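You operate a simulated robot arm through the tools that you are given. There is no shell and no other tool. Be economical: measure what you need, move in short steps, check, and stop when the job is done.

Carry out the task below with a simulated robot arm. There is one attempt and no reset: what you move stays moved.

JOB
Put the filter carton labelled "slow" from the steel bench top on the large seat. Close the feeds door. Close the sieves door. Pull the leads door open. Any order will do. Set down upright: filter carton.

It is judged by the outcome, as a careful person would: the job done as asked, and still so three seconds after it is handed in. It fails if anything else is knocked over, pushed out of place, dropped, spilled or broken.

ROBOT AND FRAMES
A 5-joint arm with a fingered hand on a trunk, on a base that drives. Base frame: it is fixed to the floor where the robot stands at the start and does not move with it; the origin is under the middle of the robot, x ahead of it, y to its left, z up; the surface under the hand at the start is at about z = 0.9. Units: m, degrees, N and s.
With the tool pointing down near the work surface it reaches from about 0.28 to 0.58 m from the robot's upright axis, wherever it stands. Its first joint turns from -115.0 to 115.0 degrees. Places, roughly: feeds door [-3.3, -0.4, 0.5]; filter carton [0.5, 0, 1]; large seat (20x20 cm) [-1.68, -1.32, 0.92]; leads door [-3.5, 1.4, 0.5]; sieves door [-2.2, -0.9, 0.5]. The tool tilts only in the upright plane through the base axis and itself; it spins freely about its own axis. Payload 2.9 kg.
Tool frame: the origin (TCP) lies between the finger pads and is the grasp point; the fingertips stand 0.022 m ahead of it; z points along the fingers, y is the line along which they close. The gripper opens to 0.124 m. The gripper's body begins 0.06 m behind the TCP. The gripper is a hand of 3 fingers: y runs from the thumb to the fingers, the wrist lies at [0, 0, -0.218] in the tool frame.
Orientation is that of the tool frame in the base frame, as a unit quaternion [x, y, z, w]. With the fingers straight down and closing along the base's y, the tool's x points along the base's -x, its y along +y and its z along -z.

CONTROLS
- The arm moves only by the tool send_rows. Its arguments are lists of equal length, an entry for each row: "slide": the shift along the tool's x, y, z in mm, a list of three; "turn": the turn, a rotation vector about the tool's x, y, z in degrees, a list of three. In form: {"slide": [[tx, ty, tz], ...], "turn": [[rx, ry, rz], ...]}. A call has 1 to 12 rows; each row is the pose to reach, as a shift and turn from the pose commanded when the call began, along the tool's axes at that moment. Rows are played at 5 a second. More than 0.05 m and 8.6 degrees between two rows, and nothing of the call is played. Where a pose cannot be reached the arm comes as near as it can. A force on the tool above 40 N (or 10 N above the force at the start of the call, whichever is more), or a blocked arm, ends the call early, and 0.2 s more pass. In this call time passes only in rows, and 0.2 s behind the last. It gives the time, the measured TCP pose, the force on the tool (base axes), the opening and the grip force at its end, in the units of the frame above (readings bear some noise), with the torque about the TCP (base axes, N m) and any sound that the robot's microphone picked up.
- Cameras (640 x 400 px; columns grow to the right, rows downward): "scene" is now at [0.0112, 0.1262, 1.6675]; the picture's right is [-0.27, -0.96, 0.00], its down [-0.76, 0.22, -0.61] and it looks along [0.58, -0.17, -0.79] (base axes); focal length 248 px, centre (320, 200). "wrist" rides on the gripper at [0.064, -0.037, -0.075] in the tool frame; the picture's right is [0.50, 0.87, 0.00], its down [-0.62, 0.36, -0.70] and it looks along [-0.61, 0.35, 0.71] (tool axes); focal length 230 px, centre (320, 200).
- camera(camera): a new picture of that camera. It takes no simulated time.
- raise_lower(by): slides the trunk up (or, below 0, down) by that many m; the arm and the scene camera ride with it, the base frame stays. It gives what a move gives, with no picture.
- base_move(legs): drives the robot by 1 to 6 legs, each [ahead, left, turn to the left] in m, m and degrees, along the robot's own axes; the way and the turn of a leg run together, so that a leg with both is an arc; at most 1.5 m and 180 degrees a leg. The arm and the cameras ride along, it lands a little off, and it stops where it bumps. It gives what a move gives.
- set_fingers(finger1, finger2, thumb_bend): sets how far each is bent, from 0 (flat) to 1 (curled in); at 0.3 the hand is open as for a grip, at 0.7 the pads meet at the TCP. One left out holds its place. A second passes; each finger stops where it meets its share of the squeeze, and holds until it gets a number again. It is the only way to open and close the hand. It gives what a move gives, with no picture; readings hold the bend of each and the force on the fingers (four entries, about 0 where the hand has none), thumb and palm.
- aim_head(pan, tilt): turns the head with the scene camera to pan (to the left, within 155 degrees either way) and tilt (down, from -29 to 69), counted from straight ahead of the robot. It gives what a move gives.
- locate(camera, pixels): there is no depth. For up to 12 entries [column, row, z] of the newest picture of that camera ("zoom" is the newest enlarged one), the place [x, y] in the base frame at which the ray of that pixel passes the height z, good to about 0.003 m. It takes no simulated time.
- enlarge(camera, box): a new picture of the part [left, top, right, bottom] of that camera's present view, enlarged. It takes no simulated time.
- sign_off(): hands the job in; it is judged then, once.

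Go step by step. Measure first, check grasps and placings, and put right what went wrong. The budget is 110 turns and 90 pictures, counting those below and the enlarged ones. Unless the task says otherwise, let go and move clear before handing in, and close with one line.

The tools are called after "Call:" as name(argument=value, ...) on one line, values as JSON. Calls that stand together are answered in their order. send_rows: Moves the arm, as the interface text tells. Its arguments: {"type":"object","properties":{"slide":{"type":"array","items":{"type":"array","items":{"type":"number"}}},"turn":{"type":"array","items":{"type":"array","items":{"type":"number"}}}},"required":["slide","turn"]} The other tools are called the same way: raise_lower (by) slides the trunk up or down; set_fingers (finger1, finger2, thumb_bend) moves the fingers one by one; base_move (legs) drives the base; aim_head (pan, tilt) turns the head that bears the scene camera; camera (camera) takes a picture; locate (camera, pixels) gives the place at which the rays of pixels pass given heights; enlarge (camera, box) takes an enlarged picture of a part of a camera's view; sign_off () hands the job in.

At the start:

```text
clock: 0.0
position: [0.3832, -0.0161, 1.1702]
orientation: [-0.001, 1.0, 0.0, 0.001]
contact_force: [0.8, 0.5, 0.3]
moment: [0.01, 0.02, 0.01]
opening: 0.1239
grasp_force: 0.2
shape: jaw
bend: [0.3, 0.3, 0.3]
finger forces: [0.1, 0.0, 0.0, 0.0, 0.0, 0.0]
trunk travel left (down, up): [-0.775, 0.215]
robot x, y, heading: [-0.0002, -0.0006, 0.1]
head pan, tilt: [-15.9, 52.6]
```

scene: 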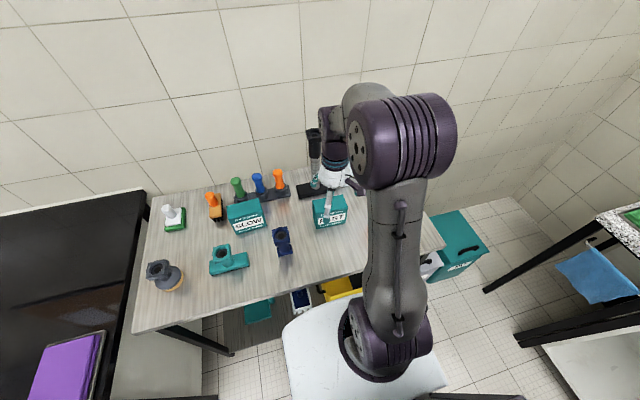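
wrist: 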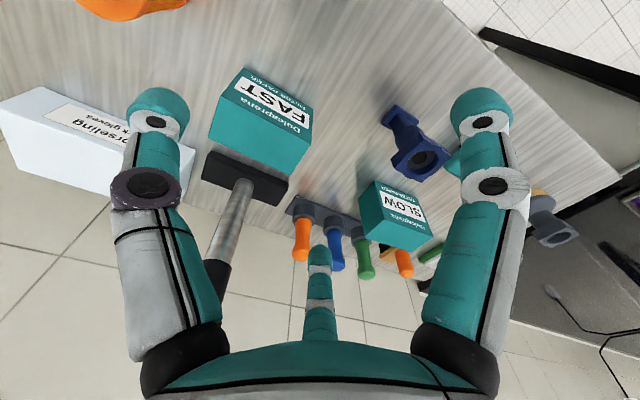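

The scene picture shows the "SLOW" carton at about (247,217) and the "FAST" one at (330,210). I'll enlarge that area and measure it.

Call:
enlarge(camera="scene", box=[140, 150, 380, 300])

Call:
locate(camera="scene", pixels=[[236, 237, 0.9], [270, 227, 0.9], [200, 200, 0.9], [148, 192, 0.9], [133, 333, 0.9], [445, 245, 0.9]])

```text
2.67 times, centred on (260, 225) of scene
```

zoom: 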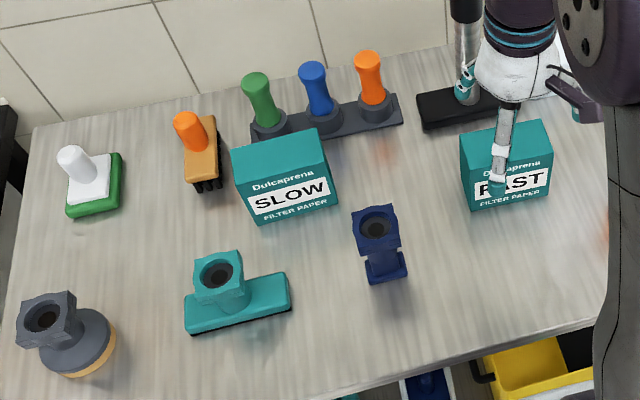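

```text
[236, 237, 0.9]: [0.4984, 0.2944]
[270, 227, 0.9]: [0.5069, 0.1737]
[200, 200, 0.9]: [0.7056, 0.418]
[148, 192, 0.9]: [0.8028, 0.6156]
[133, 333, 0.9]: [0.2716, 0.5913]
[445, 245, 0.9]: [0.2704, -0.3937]
```

The SLOW carton's corners are clear in the zoom: bottom front (262,223) and (336,205), top (242,186), (327,163), (232,149) and (318,129). I'll locate these at several heights to get its size.

Call:
locate(camera="zoom", pixels=[[261, 223, 0.9], [337, 205, 0.9], [243, 185, 0.98], [327, 163, 0.98], [232, 149, 0.98], [318, 129, 0.98], [243, 185, 1.0], [327, 163, 1.0], [232, 149, 1.0], [318, 129, 1.0]])

Call:
locate(camera="wrist", pixels=[[375, 180, 1.0], [421, 190, 1.0], [433, 235, 1.0], [383, 217, 1.0], [433, 235, 0.98], [383, 217, 0.98]])

Call:
enlarge(camera="wrist", box=[320, 100, 480, 300])

```text
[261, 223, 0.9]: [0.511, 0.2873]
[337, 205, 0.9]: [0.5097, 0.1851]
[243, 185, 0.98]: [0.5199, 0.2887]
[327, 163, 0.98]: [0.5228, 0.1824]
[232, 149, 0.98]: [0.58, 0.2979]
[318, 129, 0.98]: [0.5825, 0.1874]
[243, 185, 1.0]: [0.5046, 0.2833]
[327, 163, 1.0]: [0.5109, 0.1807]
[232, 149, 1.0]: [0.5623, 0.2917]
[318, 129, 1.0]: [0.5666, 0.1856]
```

```text
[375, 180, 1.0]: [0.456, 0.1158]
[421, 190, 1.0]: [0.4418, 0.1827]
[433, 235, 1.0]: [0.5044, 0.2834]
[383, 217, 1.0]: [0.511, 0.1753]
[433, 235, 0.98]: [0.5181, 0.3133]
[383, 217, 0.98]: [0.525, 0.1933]
```

```text
2.00 times, centred on (400, 200) of wrist
```

zoom: 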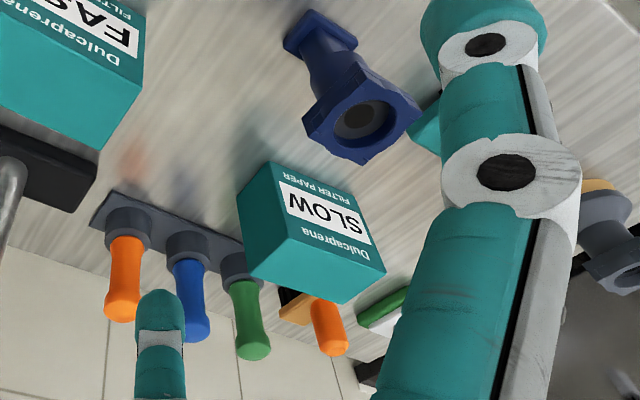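

The carton comes out at x 0.508–0.565, y 0.183–0.288, with its top near z 1.0. Next I'll locate the things behind it and look around for driving space.

Call:
locate(camera="scene", pixels=[[236, 203, 0.92], [292, 185, 0.92], [288, 198, 0.9], [238, 200, 0.9], [237, 182, 1.0], [220, 219, 0.9], [212, 218, 0.91], [223, 215, 0.92], [212, 198, 0.96], [242, 195, 0.95]])

Call:
aim_head(pan=60, tilt=50)

Call:
camera(camera="scene")

Call:
aim_head(pan=150, tilt=30)

Call:
camera(camera="scene")

Call:
aim_head(pan=-140, tilt=30)

Call:
camera(camera="scene")

```text
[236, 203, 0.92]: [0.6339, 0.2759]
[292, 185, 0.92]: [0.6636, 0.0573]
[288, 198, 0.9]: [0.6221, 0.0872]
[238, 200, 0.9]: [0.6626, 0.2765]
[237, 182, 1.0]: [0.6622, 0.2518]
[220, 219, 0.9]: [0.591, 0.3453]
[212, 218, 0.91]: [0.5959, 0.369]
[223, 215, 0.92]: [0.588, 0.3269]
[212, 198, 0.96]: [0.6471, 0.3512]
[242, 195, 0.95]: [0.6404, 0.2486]
```

```text
clock: 1.5
position: [0.383, -0.0152, 1.1691]
orientation: [0.0, 1.0, 0.0, 0.0]
contact_force: [0.3, 0.5, -0.2]
moment: [0.02, 0.02, -0.02]
opening: 0.1241
grasp_force: 0.0
shape: jaw
bend: [0.3, 0.3, 0.3]
finger forces: [0.0, 0.1, 0.1, 0.0, 0.0, 0.0]
trunk travel left (down, up): [-0.775, 0.215]
robot x, y, heading: [0.0042, 0.0022, -0.1]
head pan, tilt: [60.0, 50.0]
```

```text
85 pictures are left
```

scene: 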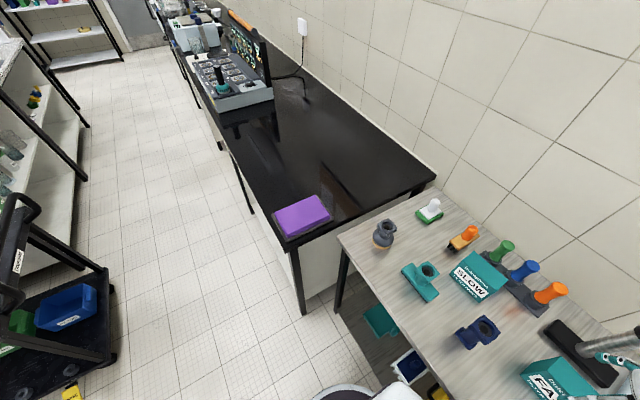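

```text
clock: 3.1
position: [0.3832, -0.015, 1.1696]
orientation: [0.0, 1.0, 0.0, 0.001]
contact_force: [0.7, -0.3, 0.8]
moment: [0.0, 0.0, 0.0]
opening: 0.1238
grasp_force: 0.0
shape: jaw
bend: [0.3, 0.3, 0.3]
finger forces: [0.0, 0.0, 0.0, 0.0, 0.0, 0.0]
trunk travel left (down, up): [-0.775, 0.215]
robot x, y, heading: [0.0001, -0.0005, 0.0]
head pan, tilt: [150.0, 30.0]
```

```text
84 pictures are left
```

scene: 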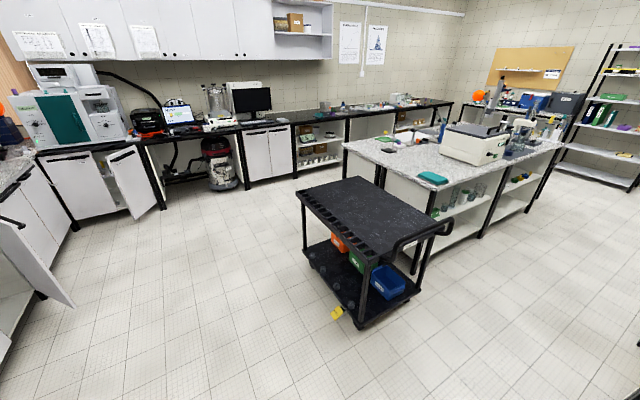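

```text
clock: 7.1
position: [0.3842, -0.015, 1.169]
orientation: [0.0, 1.0, 0.0, 0.001]
contact_force: [0.4, 1.1, -0.1]
moment: [-0.01, 0.0, -0.01]
opening: 0.1241
grasp_force: 0.0
shape: jaw
bend: [0.3, 0.3, 0.3]
finger forces: [0.0, 0.0, 0.0, 0.1, 0.0, 0.0]
trunk travel left (down, up): [-0.775, 0.215]
robot x, y, heading: [-0.0008, 0.0017, -0.3]
head pan, tilt: [-140.0, 30.0]
```

```text
83 pictures are left
```

scene: 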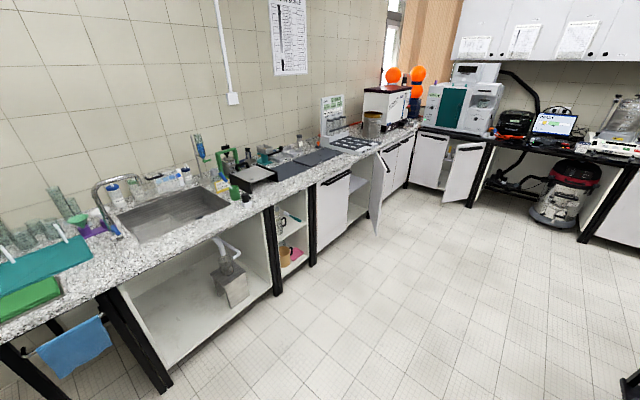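

The space to my left is free and nothing crowds the carton within about 3 cm. I'll shift left 0.2 m and test how the fingers close while clear of everything.

Call:
base_move(legs=[[0, 0.22, 0]])

Call:
set_fingers(finger1=0.5, finger2=0.5, thumb_bend=0.3)

Call:
camera(camera="wrist")

Call:
set_fingers(finger1=0.3, finger2=0.3, thumb_bend=0.3)

Call:
aim_head(pan=0, tilt=55)

Call:
camera(camera="scene")

```text
clock: 8.8
position: [0.3835, 0.2036, 1.1699]
orientation: [0.0, 1.0, 0.001, 0.0]
contact_force: [0.1, 0.4, 0.1]
moment: [0.01, 0.02, -0.03]
opening: 0.1238
grasp_force: 0.0
shape: jaw
bend: [0.3, 0.3, 0.3]
finger forces: [0.0, 0.0, 0.1, 0.0, 0.0, 0.0]
trunk travel left (down, up): [-0.775, 0.215]
robot x, y, heading: [0.0016, 0.2138, 0.2]
head pan, tilt: [-140.0, 30.0]
```

```text
clock: 9.8
position: [0.3845, 0.2042, 1.1717]
orientation: [0.001, 1.0, 0.0, 0.0]
contact_force: [-0.4, -0.3, 0.0]
moment: [-0.02, 0.03, -0.01]
opening: 0.0786
grasp_force: 0.1
shape: fingers
bend: [0.5, 0.5, 0.3]
finger forces: [0.0, 0.0, 0.0, 0.0, 0.1, 0.1]
trunk travel left (down, up): [-0.775, 0.215]
robot x, y, heading: [0.0, 0.2216, 0.0]
head pan, tilt: [-140.0, 30.0]
```

```text
82 pictures are left
```

wrist: 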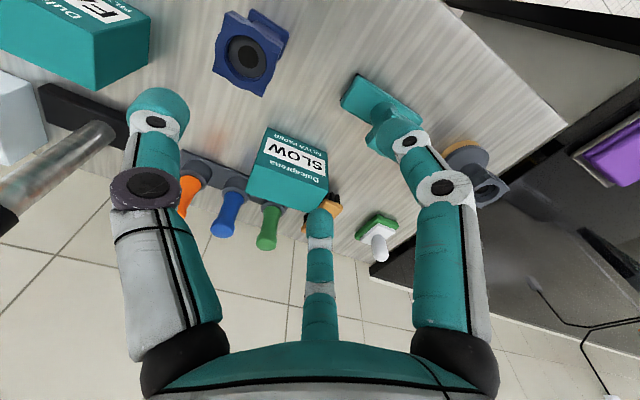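

```text
clock: 10.8
position: [0.3839, 0.2034, 1.1693]
orientation: [0.001, 1.0, 0.0, -0.001]
contact_force: [0.2, 0.1, 0.5]
moment: [-0.01, -0.01, -0.01]
opening: 0.1038
grasp_force: 0.1
shape: fingers
bend: [0.3, 0.3, 0.3]
finger forces: [0.0, 0.1, 0.0, 0.1, 0.0, 0.0]
trunk travel left (down, up): [-0.775, 0.215]
robot x, y, heading: [-0.0, 0.2231, -0.1]
head pan, tilt: [-140.0, 30.0]
```

```text
clock: 13.0
position: [0.3858, 0.2032, 1.169]
orientation: [0.002, 1.0, 0.0, -0.001]
contact_force: [0.1, -0.7, -0.5]
moment: [-0.01, 0.04, 0.02]
opening: 0.1035
grasp_force: 0.0
shape: fingers
bend: [0.3, 0.3, 0.3]
finger forces: [0.0, 0.0, 0.1, 0.1, 0.0, 0.0]
trunk travel left (down, up): [-0.775, 0.215]
robot x, y, heading: [-0.0011, 0.2185, 0.1]
head pan, tilt: [0.0, 55.0]
```

```text
81 pictures are left
```

scene: 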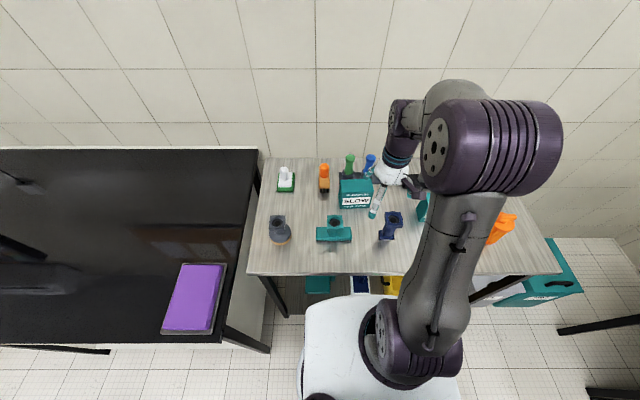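

The fingers close radially, three at 120°, so I'll put the thumb on the carton's -y end and the two fingers on its long sides. I'll open a bit wider and move over the carton at z 1.10.

Call:
set_fingers(finger1=0.2, finger2=0.2, thumb_bend=0.2)

Call:
send_rows(slide=[[-40, 5, 0], [-80, 10, 0], [-120, 15, 20], [-151, 20, 50], [-151, 20, 68]], turn=[[0, 0, 0], [0, 0, 0], [0, 0, 0], [0, 0, 0], [0, 0, 0]])

Call:
camera(camera="wrist")

Call:
enlarge(camera="scene", box=[260, 140, 420, 240])

```text
clock: 14.0
position: [0.3843, 0.2035, 1.1699]
orientation: [0.0, 1.0, 0.0, 0.0]
contact_force: [0.7, -0.4, 0.3]
moment: [-0.02, -0.02, 0.04]
opening: 0.1204
grasp_force: 0.0
shape: fingers
bend: [0.2, 0.2, 0.2]
finger forces: [0.1, 0.1, 0.0, 0.0, 0.0, 0.0]
trunk travel left (down, up): [-0.775, 0.215]
robot x, y, heading: [-0.0019, 0.2188, -0.2]
head pan, tilt: [0.0, 55.0]
```

```text
clock: 15.2
position: [0.5351, 0.2238, 1.1034]
orientation: [0.001, 1.0, 0.0, 0.0]
contact_force: [-0.3, 0.0, 0.1]
moment: [-0.01, -0.02, 0.01]
opening: 0.1203
grasp_force: 0.1
shape: fingers
bend: [0.2, 0.2, 0.2]
finger forces: [0.0, 0.0, 0.0, 0.0, 0.0, 0.0]
trunk travel left (down, up): [-0.775, 0.215]
robot x, y, heading: [-0.0022, 0.2171, -0.4]
head pan, tilt: [0.0, 55.0]
```

```text
80 pictures are left
```

wrist: 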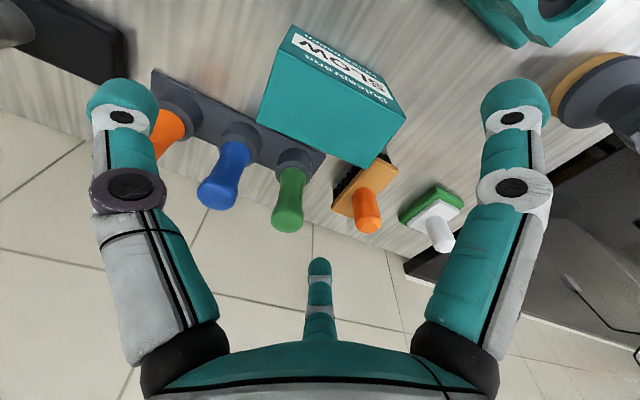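

```text
4.00 times, centred on (340, 190) of scene
```

zoom: 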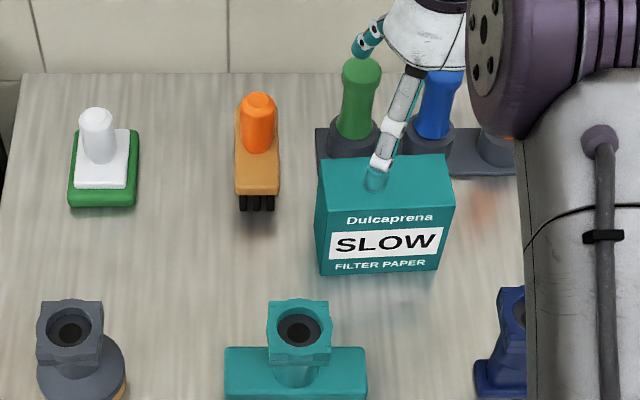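

I'll re-measure the carton and the green handle from this closer view, and the carton's top corners from the wrist picture.

Call:
locate(camera="zoom", pixels=[[322, 275, 0.9], [438, 269, 0.9], [315, 210, 1.0], [454, 207, 1.0], [327, 160, 1.0], [447, 154, 1.0], [362, 62, 1.03], [352, 155, 0.92], [320, 128, 0.92], [338, 130, 0.98]])

Call:
locate(camera="wrist", pixels=[[293, 27, 1.0], [385, 83, 1.0], [406, 121, 1.0], [274, 62, 1.0], [257, 121, 0.9], [367, 167, 0.9], [323, 158, 0.92], [290, 160, 0.95]])

```text
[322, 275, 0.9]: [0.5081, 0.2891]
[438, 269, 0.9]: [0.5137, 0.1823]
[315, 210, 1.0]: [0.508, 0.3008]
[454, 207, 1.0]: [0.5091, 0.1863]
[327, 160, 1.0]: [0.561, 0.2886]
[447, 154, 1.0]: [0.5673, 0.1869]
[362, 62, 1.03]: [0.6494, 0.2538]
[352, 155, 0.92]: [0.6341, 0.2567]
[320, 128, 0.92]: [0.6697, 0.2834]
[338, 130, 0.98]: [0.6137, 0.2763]
```

```text
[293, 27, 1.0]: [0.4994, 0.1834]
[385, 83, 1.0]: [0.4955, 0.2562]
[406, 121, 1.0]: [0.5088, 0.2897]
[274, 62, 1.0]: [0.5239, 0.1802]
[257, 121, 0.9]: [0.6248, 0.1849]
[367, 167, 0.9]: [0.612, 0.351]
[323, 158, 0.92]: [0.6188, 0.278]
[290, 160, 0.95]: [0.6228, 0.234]
```

The wrist and scene views agree on x 0.509–0.566 and y 0.184–0.290, so the hand is placed right. I'll lower straight down to z ≈ 0.957.

Call:
send_rows(slide=[[0, 0, 30], [0, 0, 60], [0, 0, 85], [0, 0, 110], [0, 0, 130], [0, 0, 146]], turn=[[0, 0, 0], [0, 0, 0], [0, 0, 0], [0, 0, 0], [0, 0, 0], [0, 0, 0]])

Call:
camera(camera="wrist")

```text
clock: 16.6
position: [0.5353, 0.2232, 0.9552]
orientation: [0.001, 1.0, 0.0, 0.0]
contact_force: [0.6, -1.4, 3.5]
moment: [-0.12, 0.04, -0.01]
opening: 0.1209
grasp_force: 1.9
shape: fingers
bend: [0.2, 0.2, 0.2]
finger forces: [0.1, 0.1, 0.1, 0.0, 3.5, 0.1]
trunk travel left (down, up): [-0.775, 0.215]
robot x, y, heading: [-0.0005, 0.22, -0.3]
head pan, tilt: [0.0, 55.0]
```

```text
78 pictures are left
```

wrist: 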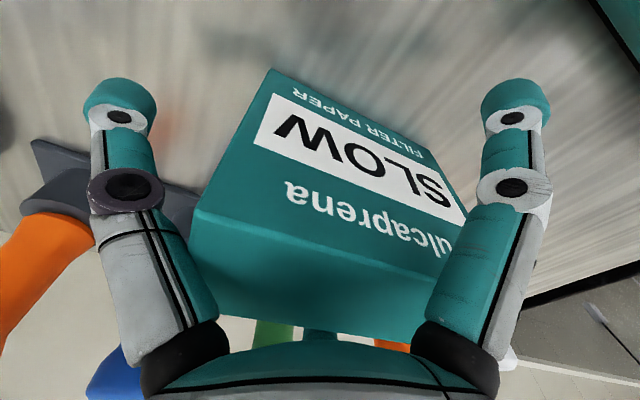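

The thumb reads 3.5 N with the tool pushed toward -y, so the thumb's root is rubbing the carton's end. I'll rise 5 mm and shift 6 mm to -y.

Call:
send_rows(slide=[[0, -6, -5]], turn=[[0, 0, 0]])

```text
clock: 17.0
position: [0.5344, 0.2177, 0.9609]
orientation: [0.002, 1.0, 0.0, 0.0]
contact_force: [1.0, 0.6, 0.7]
moment: [-0.02, 0.03, 0.0]
opening: 0.1204
grasp_force: 0.0
shape: fingers
bend: [0.2, 0.2, 0.2]
finger forces: [0.0, 0.0, 0.0, 0.1, 0.0, 0.1]
trunk travel left (down, up): [-0.775, 0.215]
robot x, y, heading: [-0.0025, 0.2183, -0.3]
head pan, tilt: [0.0, 55.0]
```

That's free of contact now. I'll close all three digits.

Call:
set_fingers(finger1=0.7, finger2=0.7, thumb_bend=0.7)

Call:
camera(camera="wrist")

```text
clock: 18.0
position: [0.5347, 0.216, 0.9609]
orientation: [0.001, 1.0, -0.001, 0.0]
contact_force: [0.1, -1.5, 3.7]
moment: [-0.25, 0.01, 0.05]
opening: 0.0494
grasp_force: 18.1
shape: fingers
bend: [0.49, 0.49, 0.54]
finger forces: [9.7, 11.5, 0.0, 0.0, 14.9, 0.0]
trunk travel left (down, up): [-0.775, 0.215]
robot x, y, heading: [0.0009, 0.2231, -0.2]
head pan, tilt: [0.0, 55.0]
```

```text
77 pictures are left
```

wrist: 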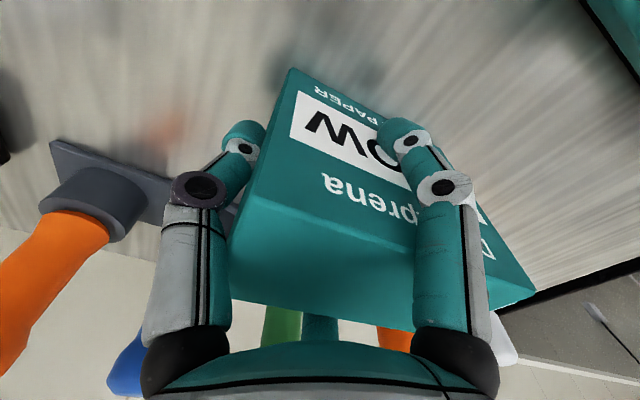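

All three digits hold the carton (9.7, 11.5 and 14.9 N). I'll lift 60 mm and check.

Call:
send_rows(slide=[[0, 0, -15], [0, 0, -35], [0, 0, -60]], turn=[[0, 0, 0], [0, 0, 0], [0, 0, 0]])

Call:
camera(camera="wrist")

Call:
enlarge(camera="scene", box=[260, 120, 420, 220])

```text
clock: 18.8
position: [0.5339, 0.2169, 1.0219]
orientation: [0.001, 1.0, 0.0, 0.0]
contact_force: [-0.9, -0.1, -1.8]
moment: [-0.04, -0.01, 0.02]
opening: 0.0478
grasp_force: 16.8
shape: fingers
bend: [0.5, 0.49, 0.54]
finger forces: [9.4, 11.1, 0.0, 0.1, 13.5, 0.0]
trunk travel left (down, up): [-0.775, 0.215]
robot x, y, heading: [-0.0004, 0.2178, 0.0]
head pan, tilt: [0.0, 55.0]
```

```text
76 pictures are left
```

wrist: 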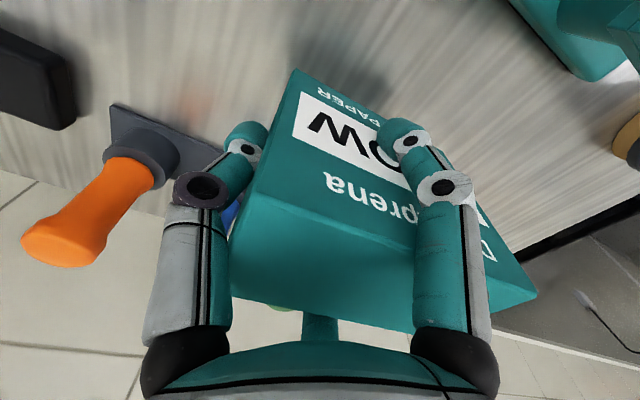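

```text
4.00 times, centred on (340, 170) of scene
```

zoom: 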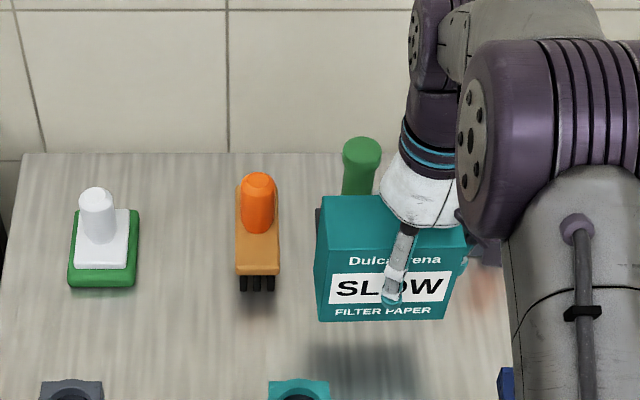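

The carton is held level. I'll lift it further and pull it back to the initial arm pose for driving.

Call:
send_rows(slide=[[0, 0, -40], [0, 0, -80], [0, 0, -120], [25, 0, -148], [60, 0, -148], [95, 0, -148], [130, 0, -148], [160, -5, -148]], turn=[[0, 0, 0], [0, 0, 0], [0, 0, 0], [0, 0, 0], [0, 0, 0], [0, 0, 0], [0, 0, 0], [0, 0, 0]])

Call:
aim_head(pan=-130, tilt=35)

Call:
camera(camera="scene")

Call:
enlarge(camera="scene", box=[160, 80, 480, 280])

```text
clock: 20.6
position: [0.3745, 0.213, 1.1687]
orientation: [0.001, 1.0, 0.0, 0.001]
contact_force: [-0.3, 0.1, -2.1]
moment: [-0.04, -0.01, 0.0]
opening: 0.0471
grasp_force: 16.3
shape: fingers
bend: [0.5, 0.49, 0.54]
finger forces: [9.2, 10.9, 0.0, 0.0, 12.4, 0.0]
trunk travel left (down, up): [-0.775, 0.215]
robot x, y, heading: [-0.0007, 0.2187, -0.2]
head pan, tilt: [0.0, 55.0]
```

```text
clock: 22.7
position: [0.3758, 0.2112, 1.1675]
orientation: [0.001, 1.0, 0.0, 0.0]
contact_force: [0.4, -0.7, -2.2]
moment: [-0.04, -0.01, 0.0]
opening: 0.0471
grasp_force: 15.9
shape: fingers
bend: [0.5, 0.49, 0.54]
finger forces: [9.2, 10.9, 0.0, 0.0, 12.3, 0.0]
trunk travel left (down, up): [-0.775, 0.215]
robot x, y, heading: [0.0018, 0.2166, -0.1]
head pan, tilt: [-130.0, 35.0]
```

```text
74 pictures are left
```

scene: 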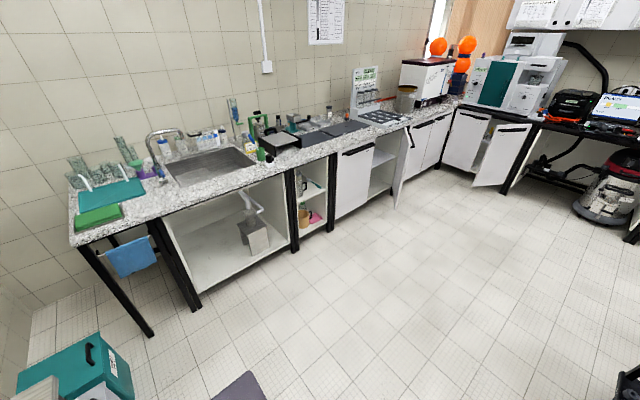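

```text
2.00 times, centred on (320, 180) of scene
```

zoom: 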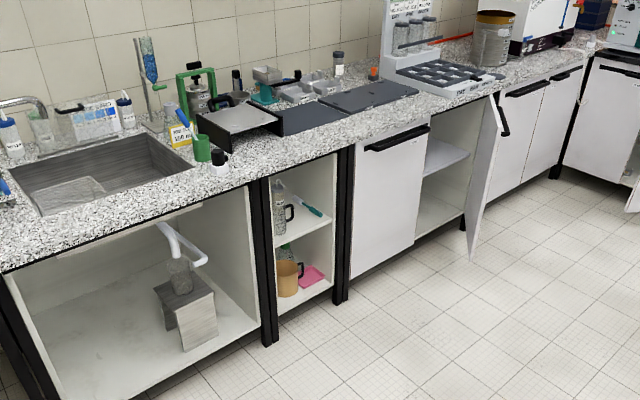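

The counter on the -y side has two dark mats, at zoom (310,118) and (370,95). I'll locate both, along with the counter edge and the open door.

Call:
locate(camera="zoom", pixels=[[310, 118, 0.92], [370, 95, 0.92], [320, 97, 0.92], [365, 113, 0.92], [418, 90, 0.92], [378, 80, 0.92], [352, 143, 0.9], [490, 90, 0.9], [0, 272, 0.9], [476, 262, 0.2], [470, 215, 0.2], [418, 243, 0.1]])

```text
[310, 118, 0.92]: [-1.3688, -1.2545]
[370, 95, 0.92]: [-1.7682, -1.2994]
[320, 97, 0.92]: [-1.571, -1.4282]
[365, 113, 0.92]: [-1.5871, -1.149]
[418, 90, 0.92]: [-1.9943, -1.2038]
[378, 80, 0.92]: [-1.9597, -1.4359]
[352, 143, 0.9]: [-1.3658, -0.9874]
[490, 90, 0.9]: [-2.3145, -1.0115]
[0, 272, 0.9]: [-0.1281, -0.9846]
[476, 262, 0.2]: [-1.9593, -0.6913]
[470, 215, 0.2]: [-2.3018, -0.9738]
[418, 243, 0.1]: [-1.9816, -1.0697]
```

The counter front is at y ≈ -0.985 and the seat mat lies around x -1.57 to -1.99. I'll check the nearby floor items and my own base size before driving.

Call:
locate(camera="scene", pixels=[[103, 340, 0.3], [130, 395, 0.2], [20, 372, 0.3], [240, 372, 0.0], [153, 335, 0.0], [640, 385, 0.0]])

Call:
aim_head(pan=-110, tilt=69)

Call:
camera(camera="scene")

Call:
aim_head(pan=155, tilt=60)

Call:
camera(camera="scene")

```text
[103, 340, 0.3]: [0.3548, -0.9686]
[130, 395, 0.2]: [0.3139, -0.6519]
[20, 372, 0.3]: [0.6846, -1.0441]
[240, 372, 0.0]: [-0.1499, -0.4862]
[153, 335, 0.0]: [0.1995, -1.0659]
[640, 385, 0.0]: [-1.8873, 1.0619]
```

```text
clock: 23.7
position: [0.3758, 0.2125, 1.1669]
orientation: [0.001, 1.0, 0.0, 0.0]
contact_force: [-1.2, 0.5, -1.3]
moment: [-0.05, -0.02, 0.02]
opening: 0.0471
grasp_force: 16.3
shape: fingers
bend: [0.5, 0.49, 0.54]
finger forces: [9.2, 10.9, 0.1, 0.0, 12.4, 0.1]
trunk travel left (down, up): [-0.775, 0.215]
robot x, y, heading: [0.0055, 0.2233, -0.0]
head pan, tilt: [-110.0, 68.8]
```

```text
72 pictures are left
```

scene: 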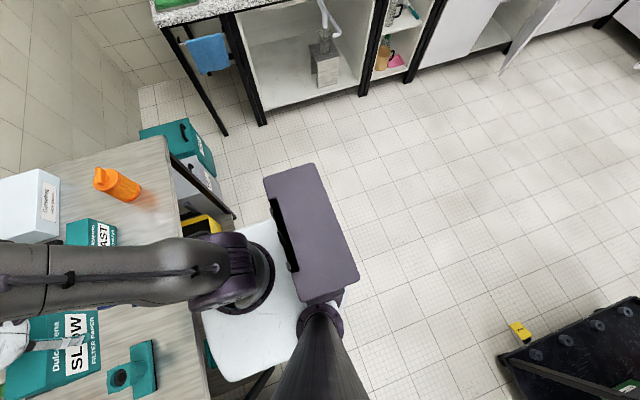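

```text
clock: 27.4
position: [0.376, 0.2118, 1.1686]
orientation: [0.001, 1.0, 0.0, 0.0]
contact_force: [-0.4, -0.5, -1.9]
moment: [-0.08, 0.0, 0.01]
opening: 0.0474
grasp_force: 15.8
shape: fingers
bend: [0.5, 0.49, 0.54]
finger forces: [9.2, 10.8, 0.0, 0.0, 12.5, 0.1]
trunk travel left (down, up): [-0.775, 0.215]
robot x, y, heading: [-0.0032, 0.2206, -0.2]
head pan, tilt: [154.7, 60.0]
```

```text
71 pictures are left
```

scene: 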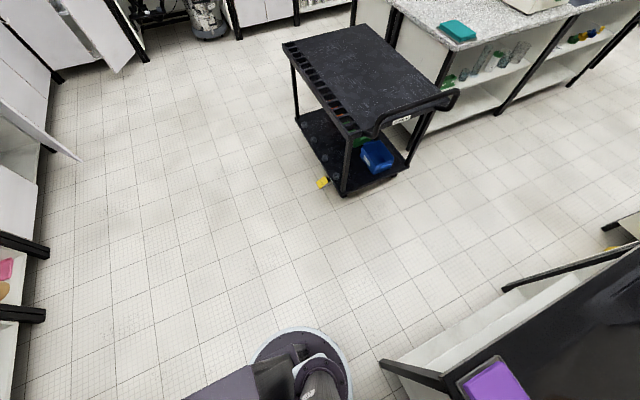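

The trolley's nearest leg foot shows at (343,195) and the yellow item at (322,182). I'll locate these and my base's outline to plan the path.

Call:
locate(camera="scene", pixels=[[343, 195, 0.0], [322, 187, 0.0], [300, 122, 0.0], [410, 165, 0.0], [457, 93, 0.9], [372, 138, 0.85], [283, 45, 0.85], [78, 160, 0.1], [120, 72, 0.1], [150, 60, 0.1]])

```text
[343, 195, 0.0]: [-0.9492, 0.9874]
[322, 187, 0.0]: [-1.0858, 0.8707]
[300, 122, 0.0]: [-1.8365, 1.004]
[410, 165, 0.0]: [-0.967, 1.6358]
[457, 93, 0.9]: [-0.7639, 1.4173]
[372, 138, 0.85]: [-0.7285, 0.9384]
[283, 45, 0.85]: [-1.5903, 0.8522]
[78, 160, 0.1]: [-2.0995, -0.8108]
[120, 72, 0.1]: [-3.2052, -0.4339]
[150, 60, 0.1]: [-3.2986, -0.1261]
```

The corridor between the counter (y -0.98) and the trolley (y > 0.85) is clear. I'll back up toward the seat, staying well off the counter, then look at it sideways.

Call:
base_move(legs=[[-0.8, -0.3, 0], [-0.82, -0.3, 0]])

Call:
aim_head(pan=-100, tilt=55)

Call:
camera(camera="scene")

```text
clock: 36.2
position: [-1.2511, -0.3817, 1.1678]
orientation: [0.002, 1.0, 0.0, -0.001]
contact_force: [-1.4, -0.3, -1.3]
moment: [-0.05, -0.05, -0.01]
opening: 0.0472
grasp_force: 16.5
shape: fingers
bend: [0.5, 0.49, 0.54]
finger forces: [9.3, 10.9, 0.1, 0.0, 12.4, 0.0]
trunk travel left (down, up): [-0.775, 0.215]
robot x, y, heading: [-1.6271, -0.369, -0.2]
head pan, tilt: [154.7, 60.0]
```

```text
clock: 39.7
position: [-1.2518, -0.382, 1.1682]
orientation: [0.002, 1.0, 0.0, 0.0]
contact_force: [0.1, 0.3, -0.9]
moment: [-0.07, -0.02, 0.01]
opening: 0.0473
grasp_force: 16.4
shape: fingers
bend: [0.5, 0.49, 0.54]
finger forces: [9.2, 11.0, 0.1, 0.0, 12.3, 0.0]
trunk travel left (down, up): [-0.775, 0.215]
robot x, y, heading: [-1.6292, -0.3721, -0.3]
head pan, tilt: [-100.0, 55.0]
```

```text
70 pictures are left
```

scene: 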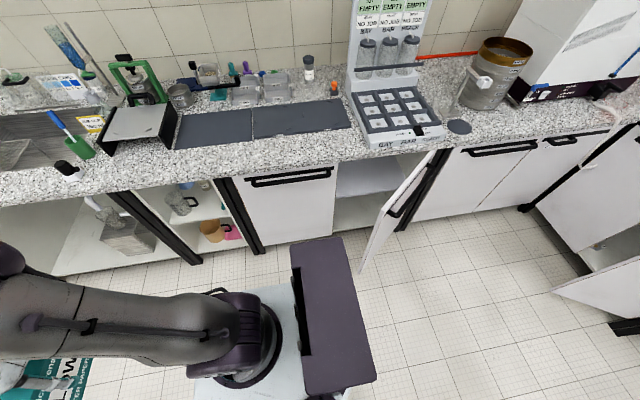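

Two dark mats sit at (215,128) and (300,117). I'll enlarge and measure which one is the 20x20 cm seat, and measure my base edge and the door.

Call:
enlarge(camera="scene", box=[140, 60, 380, 210])

Call:
locate(camera="scene", pixels=[[185, 113, 0.9], [252, 108, 0.9], [252, 138, 0.9], [174, 149, 0.9], [337, 100, 0.92], [350, 127, 0.92], [254, 137, 0.92], [252, 108, 0.92], [362, 270, 0.15], [433, 152, 0.85], [195, 365, 0.3], [250, 290, 0.3]])

```text
2.67 times, centred on (260, 135) of scene
```

zoom: 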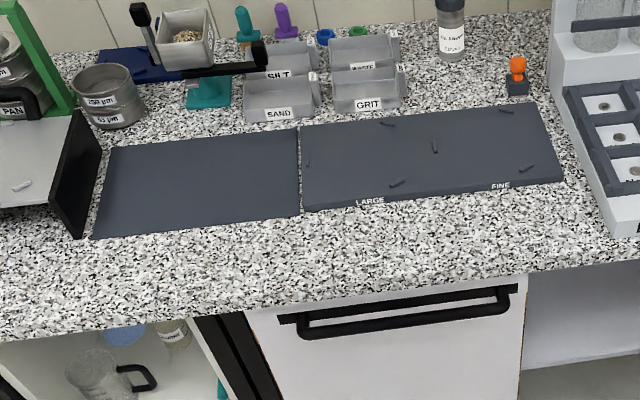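

```text
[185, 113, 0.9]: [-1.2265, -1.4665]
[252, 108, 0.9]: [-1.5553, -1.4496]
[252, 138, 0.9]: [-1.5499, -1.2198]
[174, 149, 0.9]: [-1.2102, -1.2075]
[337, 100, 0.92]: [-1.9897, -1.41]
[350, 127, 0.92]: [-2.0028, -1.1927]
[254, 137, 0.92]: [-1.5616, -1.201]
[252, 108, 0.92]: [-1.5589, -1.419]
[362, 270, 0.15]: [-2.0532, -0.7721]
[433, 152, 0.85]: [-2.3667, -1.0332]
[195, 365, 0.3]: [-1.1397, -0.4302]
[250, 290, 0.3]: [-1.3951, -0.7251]
```

The right-hand plate carries the edge labels "LARGE" (left) and "FINE" (right), so the large seat is its left half. Small peg-like marks lie on it, so I'll look closer.

Call:
locate(camera="zoom", pixels=[[308, 162, 0.92], [397, 183, 0.92], [388, 123, 0.92], [435, 147, 0.92], [505, 110, 0.92], [527, 168, 0.92], [370, 201, 0.91], [500, 186, 0.91]])

Call:
enlarge(camera="scene", box=[245, 92, 357, 148])

```text
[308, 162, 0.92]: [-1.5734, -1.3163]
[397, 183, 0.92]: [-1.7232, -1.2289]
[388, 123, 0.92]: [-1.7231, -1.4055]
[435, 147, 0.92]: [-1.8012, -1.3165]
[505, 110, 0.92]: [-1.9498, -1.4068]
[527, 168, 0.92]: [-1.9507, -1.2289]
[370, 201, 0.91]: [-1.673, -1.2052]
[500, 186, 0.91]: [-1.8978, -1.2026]
```

```text
5.71 times, centred on (301, 120) of scene
```

zoom: 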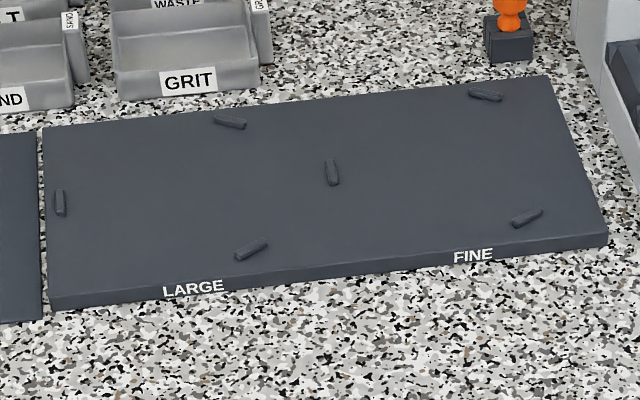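

The large seat is the ring of three pegs centred near (-1.675,-1.317). I'll look steeply down on my right side to see how close the base can come to the cabinet front.

Call:
aim_head(pan=-90, tilt=69)

Call:
camera(camera="scene")

Call:
aim_head(pan=-130, tilt=69)

Call:
camera(camera="scene")

```text
clock: 40.5
position: [-1.2512, -0.3818, 1.169]
orientation: [0.001, 1.0, -0.001, 0.0]
contact_force: [0.2, -0.1, -1.5]
moment: [-0.05, 0.01, 0.0]
opening: 0.0472
grasp_force: 16.7
shape: fingers
bend: [0.5, 0.49, 0.54]
finger forces: [9.3, 10.8, 0.0, 0.0, 12.3, 0.1]
trunk travel left (down, up): [-0.775, 0.215]
robot x, y, heading: [-1.6266, -0.3714, -0.3]
head pan, tilt: [-90.0, 68.8]
```

```text
67 pictures are left
```

scene: 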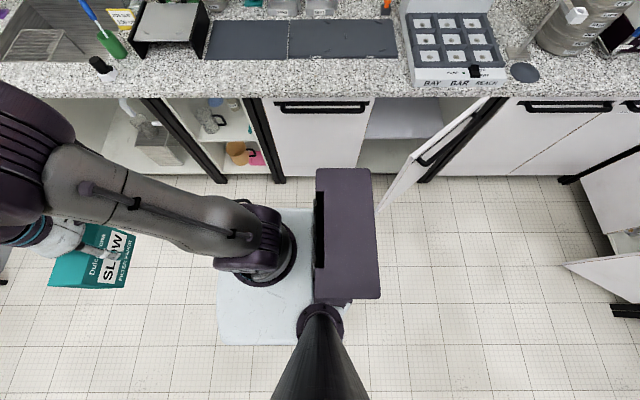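

```text
clock: 41.6
position: [-1.2512, -0.3818, 1.1675]
orientation: [0.001, 1.0, -0.001, 0.0]
contact_force: [-0.3, 0.6, -0.9]
moment: [-0.09, 0.02, -0.02]
opening: 0.0471
grasp_force: 16.4
shape: fingers
bend: [0.5, 0.49, 0.54]
finger forces: [9.2, 10.9, 0.0, 0.0, 12.3, 0.0]
trunk travel left (down, up): [-0.775, 0.215]
robot x, y, heading: [-1.6251, -0.3684, -0.2]
head pan, tilt: [-130.0, 68.8]
```

```text
66 pictures are left
```

scene: 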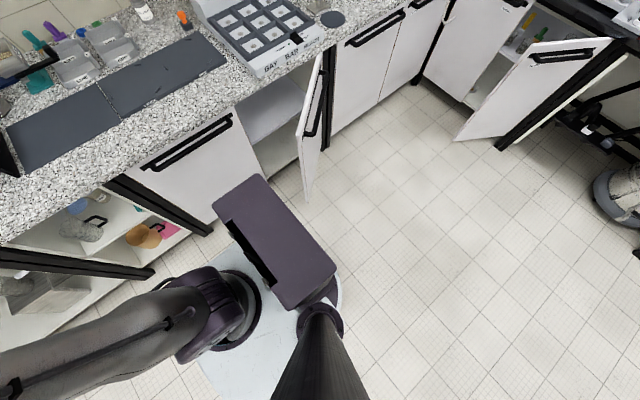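

The steep view puts my base half-width at about 0.35 m, so the seat will be near the limit of reach. I'll swing the arm to my right (-90°) here over free floor to learn the true reach.

Call:
send_rows(slide=[[3.2, -49.1, 0], [12.8, -97.3, 0], [28.6, -143.9, 0], [50.4, -188, 0], [77.7, -228.9, 0], [110.1, -265.9, 0], [147.1, -298.3, 0], [188, -325.6, 0], [232.1, -347.4, 0], [278.7, -363.2, 0], [326.9, -372.8, 0], [376, -376, 0]], turn=[[0, 0, 7.5], [0, 0, 15], [0, 0, 22.5], [0, 0, 30], [0, 0, 37.5], [0, 0, 45], [0, 0, 52.5], [0, 0, 60], [0, 0, 67.5], [0, 0, 75], [0, 0, 82.5], [0, 0, 90]])

Call:
send_rows(slide=[[0, 0, 0], [0, 0, 0], [0, 0, 0], [0, 0, 0], [0, 0, 0], [0, 0, 0], [0, 0, 0], [0, 0, 0], [0, 0, 0], [0, 0, 0], [0, 0, 0]], turn=[[0, 0, 8.2], [0, 0, 16.4], [0, 0, 24.6], [0, 0, 32.8], [0, 0, 41], [0, 0, 49.2], [0, 0, 57.4], [0, 0, 65.6], [0, 0, 73.8], [0, 0, 82], [0, 0, 90]])

Call:
camera(camera="scene")

```text
clock: 44.2
position: [-1.6316, -0.7585, 1.168]
orientation: [0.709, 0.705, 0.001, 0.001]
contact_force: [-0.3, -0.5, -2.3]
moment: [0.0, 0.04, 0.0]
opening: 0.0464
grasp_force: 15.4
shape: fingers
bend: [0.5, 0.49, 0.55]
finger forces: [8.4, 10.1, 0.0, 0.1, 11.9, 0.0]
trunk travel left (down, up): [-0.775, 0.215]
robot x, y, heading: [-1.6258, -0.3687, -0.3]
head pan, tilt: [-130.0, 68.8]
```

```text
clock: 46.6
position: [-1.6299, -0.7558, 1.1684]
orientation: [1.0, -0.004, 0.0, 0.0]
contact_force: [-0.6, 0.2, -1.9]
moment: [0.06, -0.04, 0.01]
opening: 0.0462
grasp_force: 15.1
shape: fingers
bend: [0.5, 0.49, 0.55]
finger forces: [8.5, 10.3, 0.1, 0.1, 11.4, 0.0]
trunk travel left (down, up): [-0.775, 0.215]
robot x, y, heading: [-1.6269, -0.3756, -0.3]
head pan, tilt: [-130.0, 68.8]
```

```text
65 pictures are left
```

scene: 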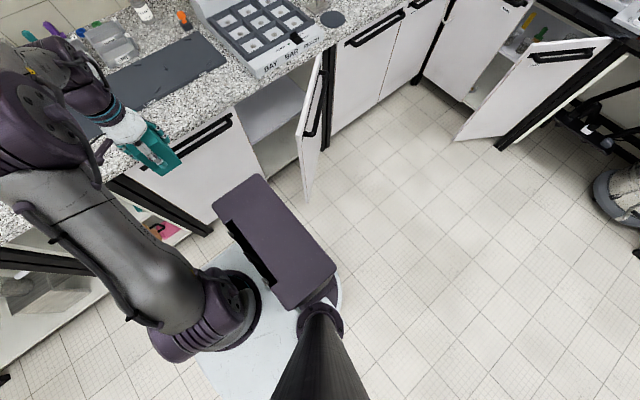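

The tool now has y pointing to -y, so the carton leads outward. I'll extend to see how far it reaches at this height.

Call:
send_rows(slide=[[0, 40, 0], [0, 80, 0], [0, 120, 0], [0, 160, 0], [0, 190, 0], [0, 220, 0], [0, 250, 0]], turn=[[0, 0, 0], [0, 0, 0], [0, 0, 0], [0, 0, 0], [0, 0, 0], [0, 0, 0], [0, 0, 0]])

```text
clock: 48.2
position: [-1.6246, -0.876, 1.1545]
orientation: [1.0, -0.003, 0.0, 0.0]
contact_force: [-0.2, 0.9, -1.6]
moment: [0.07, 0.0, 0.0]
opening: 0.0457
grasp_force: 14.8
shape: fingers
bend: [0.5, 0.49, 0.55]
finger forces: [8.4, 10.0, 0.1, 0.0, 11.2, 0.1]
out of reach, approached as far as the arm can: row 3, 4, 5, 6, 7
trunk travel left (down, up): [-0.775, 0.215]
robot x, y, heading: [-1.6307, -0.3727, -0.3]
head pan, tilt: [-130.0, 68.8]
```

Reach is 0.505 m at z 1.155, since the wrist sits high relative to the shoulder. I'll raise the trunk and lower the arm against it to gain reach.

Call:
raise_lower(by=0.21)

Call:
send_rows(slide=[[0, -150, 30], [0, -150, 70], [0, -150, 110], [0, -150, 150], [0, -150, 190], [0, -110, 200], [0, -70, 200], [0, -30, 200], [0, 10, 200], [0, 40, 200], [0, 60, 200]], turn=[[0, 0, 0], [0, 0, 0], [0, 0, 0], [0, 0, 0], [0, 0, 0], [0, 0, 0], [0, 0, 0], [0, 0, 0], [0, 0, 0], [0, 0, 0], [0, 0, 0]])

```text
clock: 50.4
position: [-1.6242, -0.8766, 1.3637]
orientation: [1.0, -0.001, 0.0, 0.0]
contact_force: [-0.1, -0.3, -1.3]
moment: [0.02, 0.02, 0.0]
opening: 0.0458
grasp_force: 14.7
shape: fingers
bend: [0.5, 0.49, 0.55]
finger forces: [8.4, 10.0, 0.0, 0.0, 11.3, 0.0]
trunk travel left (down, up): [-0.985, 0.005]
robot x, y, heading: [-1.628, -0.3726, -0.0]
head pan, tilt: [-130.0, 68.8]
```

```text
refused: row 1 steps farther than a row can; nothing moved
```

The first step was too long. I'll redo it in short steps.

Call:
send_rows(slide=[[0, 0, 35], [0, 0, 70], [0, 0, 105], [0, 0, 140], [0, 0, 175], [0, 0, 205], [0, 30, 205], [0, 60, 205], [0, 90, 205], [0, 120, 205]], turn=[[0, 0, 0], [0, 0, 0], [0, 0, 0], [0, 0, 0], [0, 0, 0], [0, 0, 0], [0, 0, 0], [0, 0, 0], [0, 0, 0], [0, 0, 0]])

```text
clock: 52.6
position: [-1.6178, -0.8891, 1.1667]
orientation: [1.0, -0.001, -0.001, 0.0]
contact_force: [0.2, -0.2, -2.8]
moment: [0.06, 0.02, -0.03]
opening: 0.0454
grasp_force: 14.8
shape: fingers
bend: [0.5, 0.49, 0.55]
finger forces: [8.4, 9.9, 0.1, 0.1, 11.0, 0.0]
out of reach, approached as far as the arm can: row 1, 2, 3, 4, 5, 6, 7, 8, 9, 10
trunk travel left (down, up): [-0.985, 0.005]
robot x, y, heading: [-1.6254, -0.3722, -0.3]
head pan, tilt: [-130.0, 68.8]
```

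It stalled short at reach 0.517. I'll pull back slightly and extend again from a clean command.

Call:
send_rows(slide=[[0, -30, 0], [0, -60, 0], [0, -60, 30], [0, -20, 30], [0, 20, 30], [0, 50, 30], [0, 80, 30], [0, 100, 30]], turn=[[0, 0, 0], [0, 0, 0], [0, 0, 0], [0, 0, 0], [0, 0, 0], [0, 0, 0], [0, 0, 0], [0, 0, 0]])

Call:
camera(camera="scene")

```text
clock: 54.4
position: [-1.6136, -0.8908, 1.1581]
orientation: [1.0, -0.001, 0.0, 0.0]
contact_force: [0.0, -0.3, -1.6]
moment: [0.07, -0.03, -0.02]
opening: 0.0457
grasp_force: 14.8
shape: fingers
bend: [0.5, 0.49, 0.55]
finger forces: [8.4, 9.8, 0.0, 0.1, 11.2, 0.2]
out of reach, approached as far as the arm can: row 1, 2, 3, 4, 5, 6, 7, 8
trunk travel left (down, up): [-0.985, 0.005]
robot x, y, heading: [-1.6258, -0.372, -0.2]
head pan, tilt: [-130.0, 68.8]
```

```text
64 pictures are left
```

scene: 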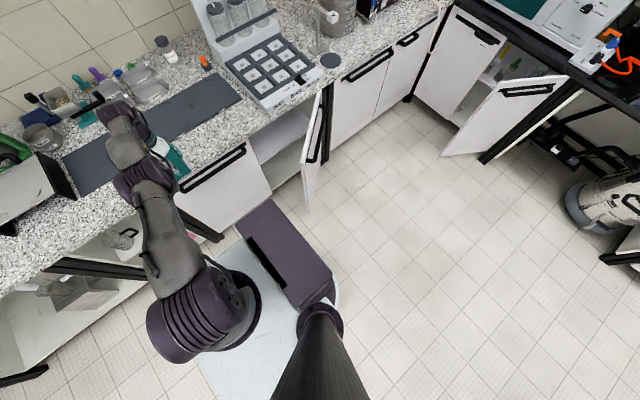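

The commanded pose had run ahead of the arm. I'll bring the command back to a reachable point first.

Call:
send_rows(slide=[[0, -45, 0], [0, -90, 0], [0, -135, 0], [0, -180, 0], [0, -225, 0], [0, -270, 0], [0, -315, 0], [0, -360, 0], [0, -390, 0]], turn=[[0, 0, 0], [0, 0, 0], [0, 0, 0], [0, 0, 0], [0, 0, 0], [0, 0, 0], [0, 0, 0], [0, 0, 0], [0, 0, 0]])

```text
clock: 56.4
position: [-1.6279, -0.8833, 1.1354]
orientation: [1.0, -0.003, 0.0, -0.001]
contact_force: [0.7, -0.4, -1.5]
moment: [0.06, 0.0, 0.03]
opening: 0.045
grasp_force: 14.7
shape: fingers
bend: [0.5, 0.49, 0.55]
finger forces: [8.4, 9.8, 0.1, 0.0, 10.9, 0.0]
out of reach, approached as far as the arm can: row 1, 2, 3, 4, 5, 6, 7, 8, 9
trunk travel left (down, up): [-0.985, 0.005]
robot x, y, heading: [-1.627, -0.378, -0.3]
head pan, tilt: [-130.0, 68.8]
```

The readings don't yet match the nominal command. I'll do one small retract to see how the arm responds.

Call:
send_rows(slide=[[0, -40, 0], [0, -80, 0], [0, -120, 0]], turn=[[0, 0, 0], [0, 0, 0], [0, 0, 0]])

```text
clock: 57.2
position: [-1.6301, -0.8827, 1.1347]
orientation: [1.0, -0.001, 0.0, -0.001]
contact_force: [0.2, -0.3, -2.2]
moment: [0.02, -0.02, -0.01]
opening: 0.0454
grasp_force: 14.3
shape: fingers
bend: [0.5, 0.49, 0.55]
finger forces: [8.4, 9.8, 0.0, 0.0, 10.9, 0.1]
out of reach, approached as far as the arm can: row 1, 2, 3
trunk travel left (down, up): [-0.985, 0.005]
robot x, y, heading: [-1.6236, -0.3735, -0.2]
head pan, tilt: [-130.0, 68.8]
```

Retracting does nothing, so a joint limit is holding it, possibly the height. I'll try going up.

Call:
send_rows(slide=[[0, 0, -40], [0, 0, -80], [0, 0, -120], [0, 0, -160]], turn=[[0, 0, 0], [0, 0, 0], [0, 0, 0], [0, 0, 0]])

Call:
aim_head(pan=-90, tilt=45)

Call:
camera(camera="scene")

```text
clock: 58.2
position: [-1.6268, -0.8857, 1.2959]
orientation: [1.0, -0.002, 0.0, -0.002]
contact_force: [0.1, -0.3, -1.9]
moment: [0.05, -0.05, 0.02]
opening: 0.0451
grasp_force: 14.7
shape: fingers
bend: [0.5, 0.49, 0.55]
finger forces: [8.4, 9.7, 0.0, 0.0, 10.8, 0.1]
out of reach, approached as far as the arm can: row 1, 2, 3, 4
trunk travel left (down, up): [-0.985, 0.005]
robot x, y, heading: [-1.6318, -0.3722, -0.1]
head pan, tilt: [-130.0, 68.8]
```

```text
clock: 59.3
position: [-1.6278, -0.8862, 1.2948]
orientation: [1.0, -0.002, 0.0, -0.002]
contact_force: [0.0, 0.2, -1.8]
moment: [0.04, 0.02, -0.02]
opening: 0.0451
grasp_force: 13.9
shape: fingers
bend: [0.5, 0.49, 0.55]
finger forces: [8.4, 9.7, 0.0, 0.0, 10.8, 0.0]
trunk travel left (down, up): [-0.985, 0.005]
robot x, y, heading: [-1.6232, -0.3743, -0.2]
head pan, tilt: [-90.0, 45.0]
```

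```text
63 pictures are left
```

scene: 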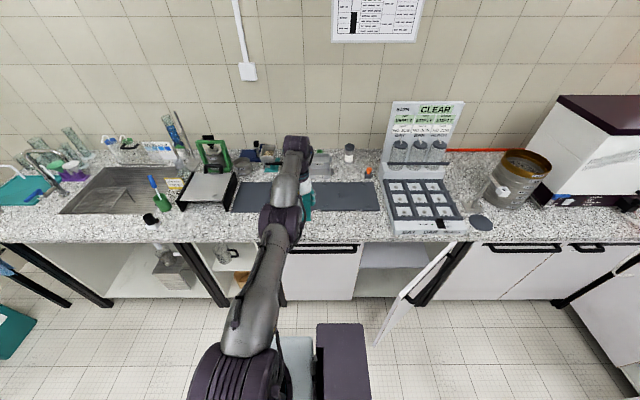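

The y position won't change though z follows: the arm is stretched straight at about 0.51 m, so this is its sideways limit with the tool down. I'll take a steep look and measure my base edge at several heights to see how near I can park.

Call:
aim_head(pan=-90, tilt=69)

Call:
camera(camera="scene")

Call:
locate(camera="scene", pixels=[[320, 200, 0.0], [320, 200, 0.9], [320, 300, 0.0], [320, 300, 0.9], [220, 200, 0.0], [220, 200, 0.9]])

```text
clock: 60.2
position: [-1.627, -0.887, 1.2949]
orientation: [1.0, -0.002, 0.0, -0.002]
contact_force: [-0.1, -0.2, -1.7]
moment: [0.05, -0.01, -0.01]
opening: 0.0451
grasp_force: 15.0
shape: fingers
bend: [0.5, 0.49, 0.55]
finger forces: [8.4, 9.6, 0.0, 0.0, 10.9, 0.1]
trunk travel left (down, up): [-0.985, 0.005]
robot x, y, heading: [-1.6272, -0.3738, -0.2]
head pan, tilt: [-90.0, 68.8]
```

```text
62 pictures are left
```

scene: 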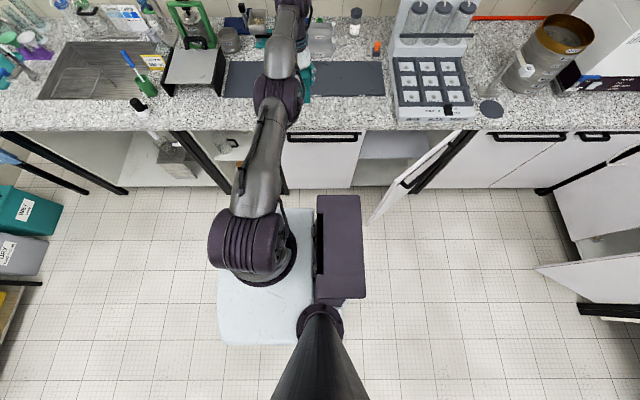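

```text
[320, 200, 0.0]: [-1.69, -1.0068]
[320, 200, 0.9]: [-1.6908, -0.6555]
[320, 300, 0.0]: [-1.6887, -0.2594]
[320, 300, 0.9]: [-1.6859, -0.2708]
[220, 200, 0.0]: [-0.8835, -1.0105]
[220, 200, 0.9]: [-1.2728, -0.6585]
```

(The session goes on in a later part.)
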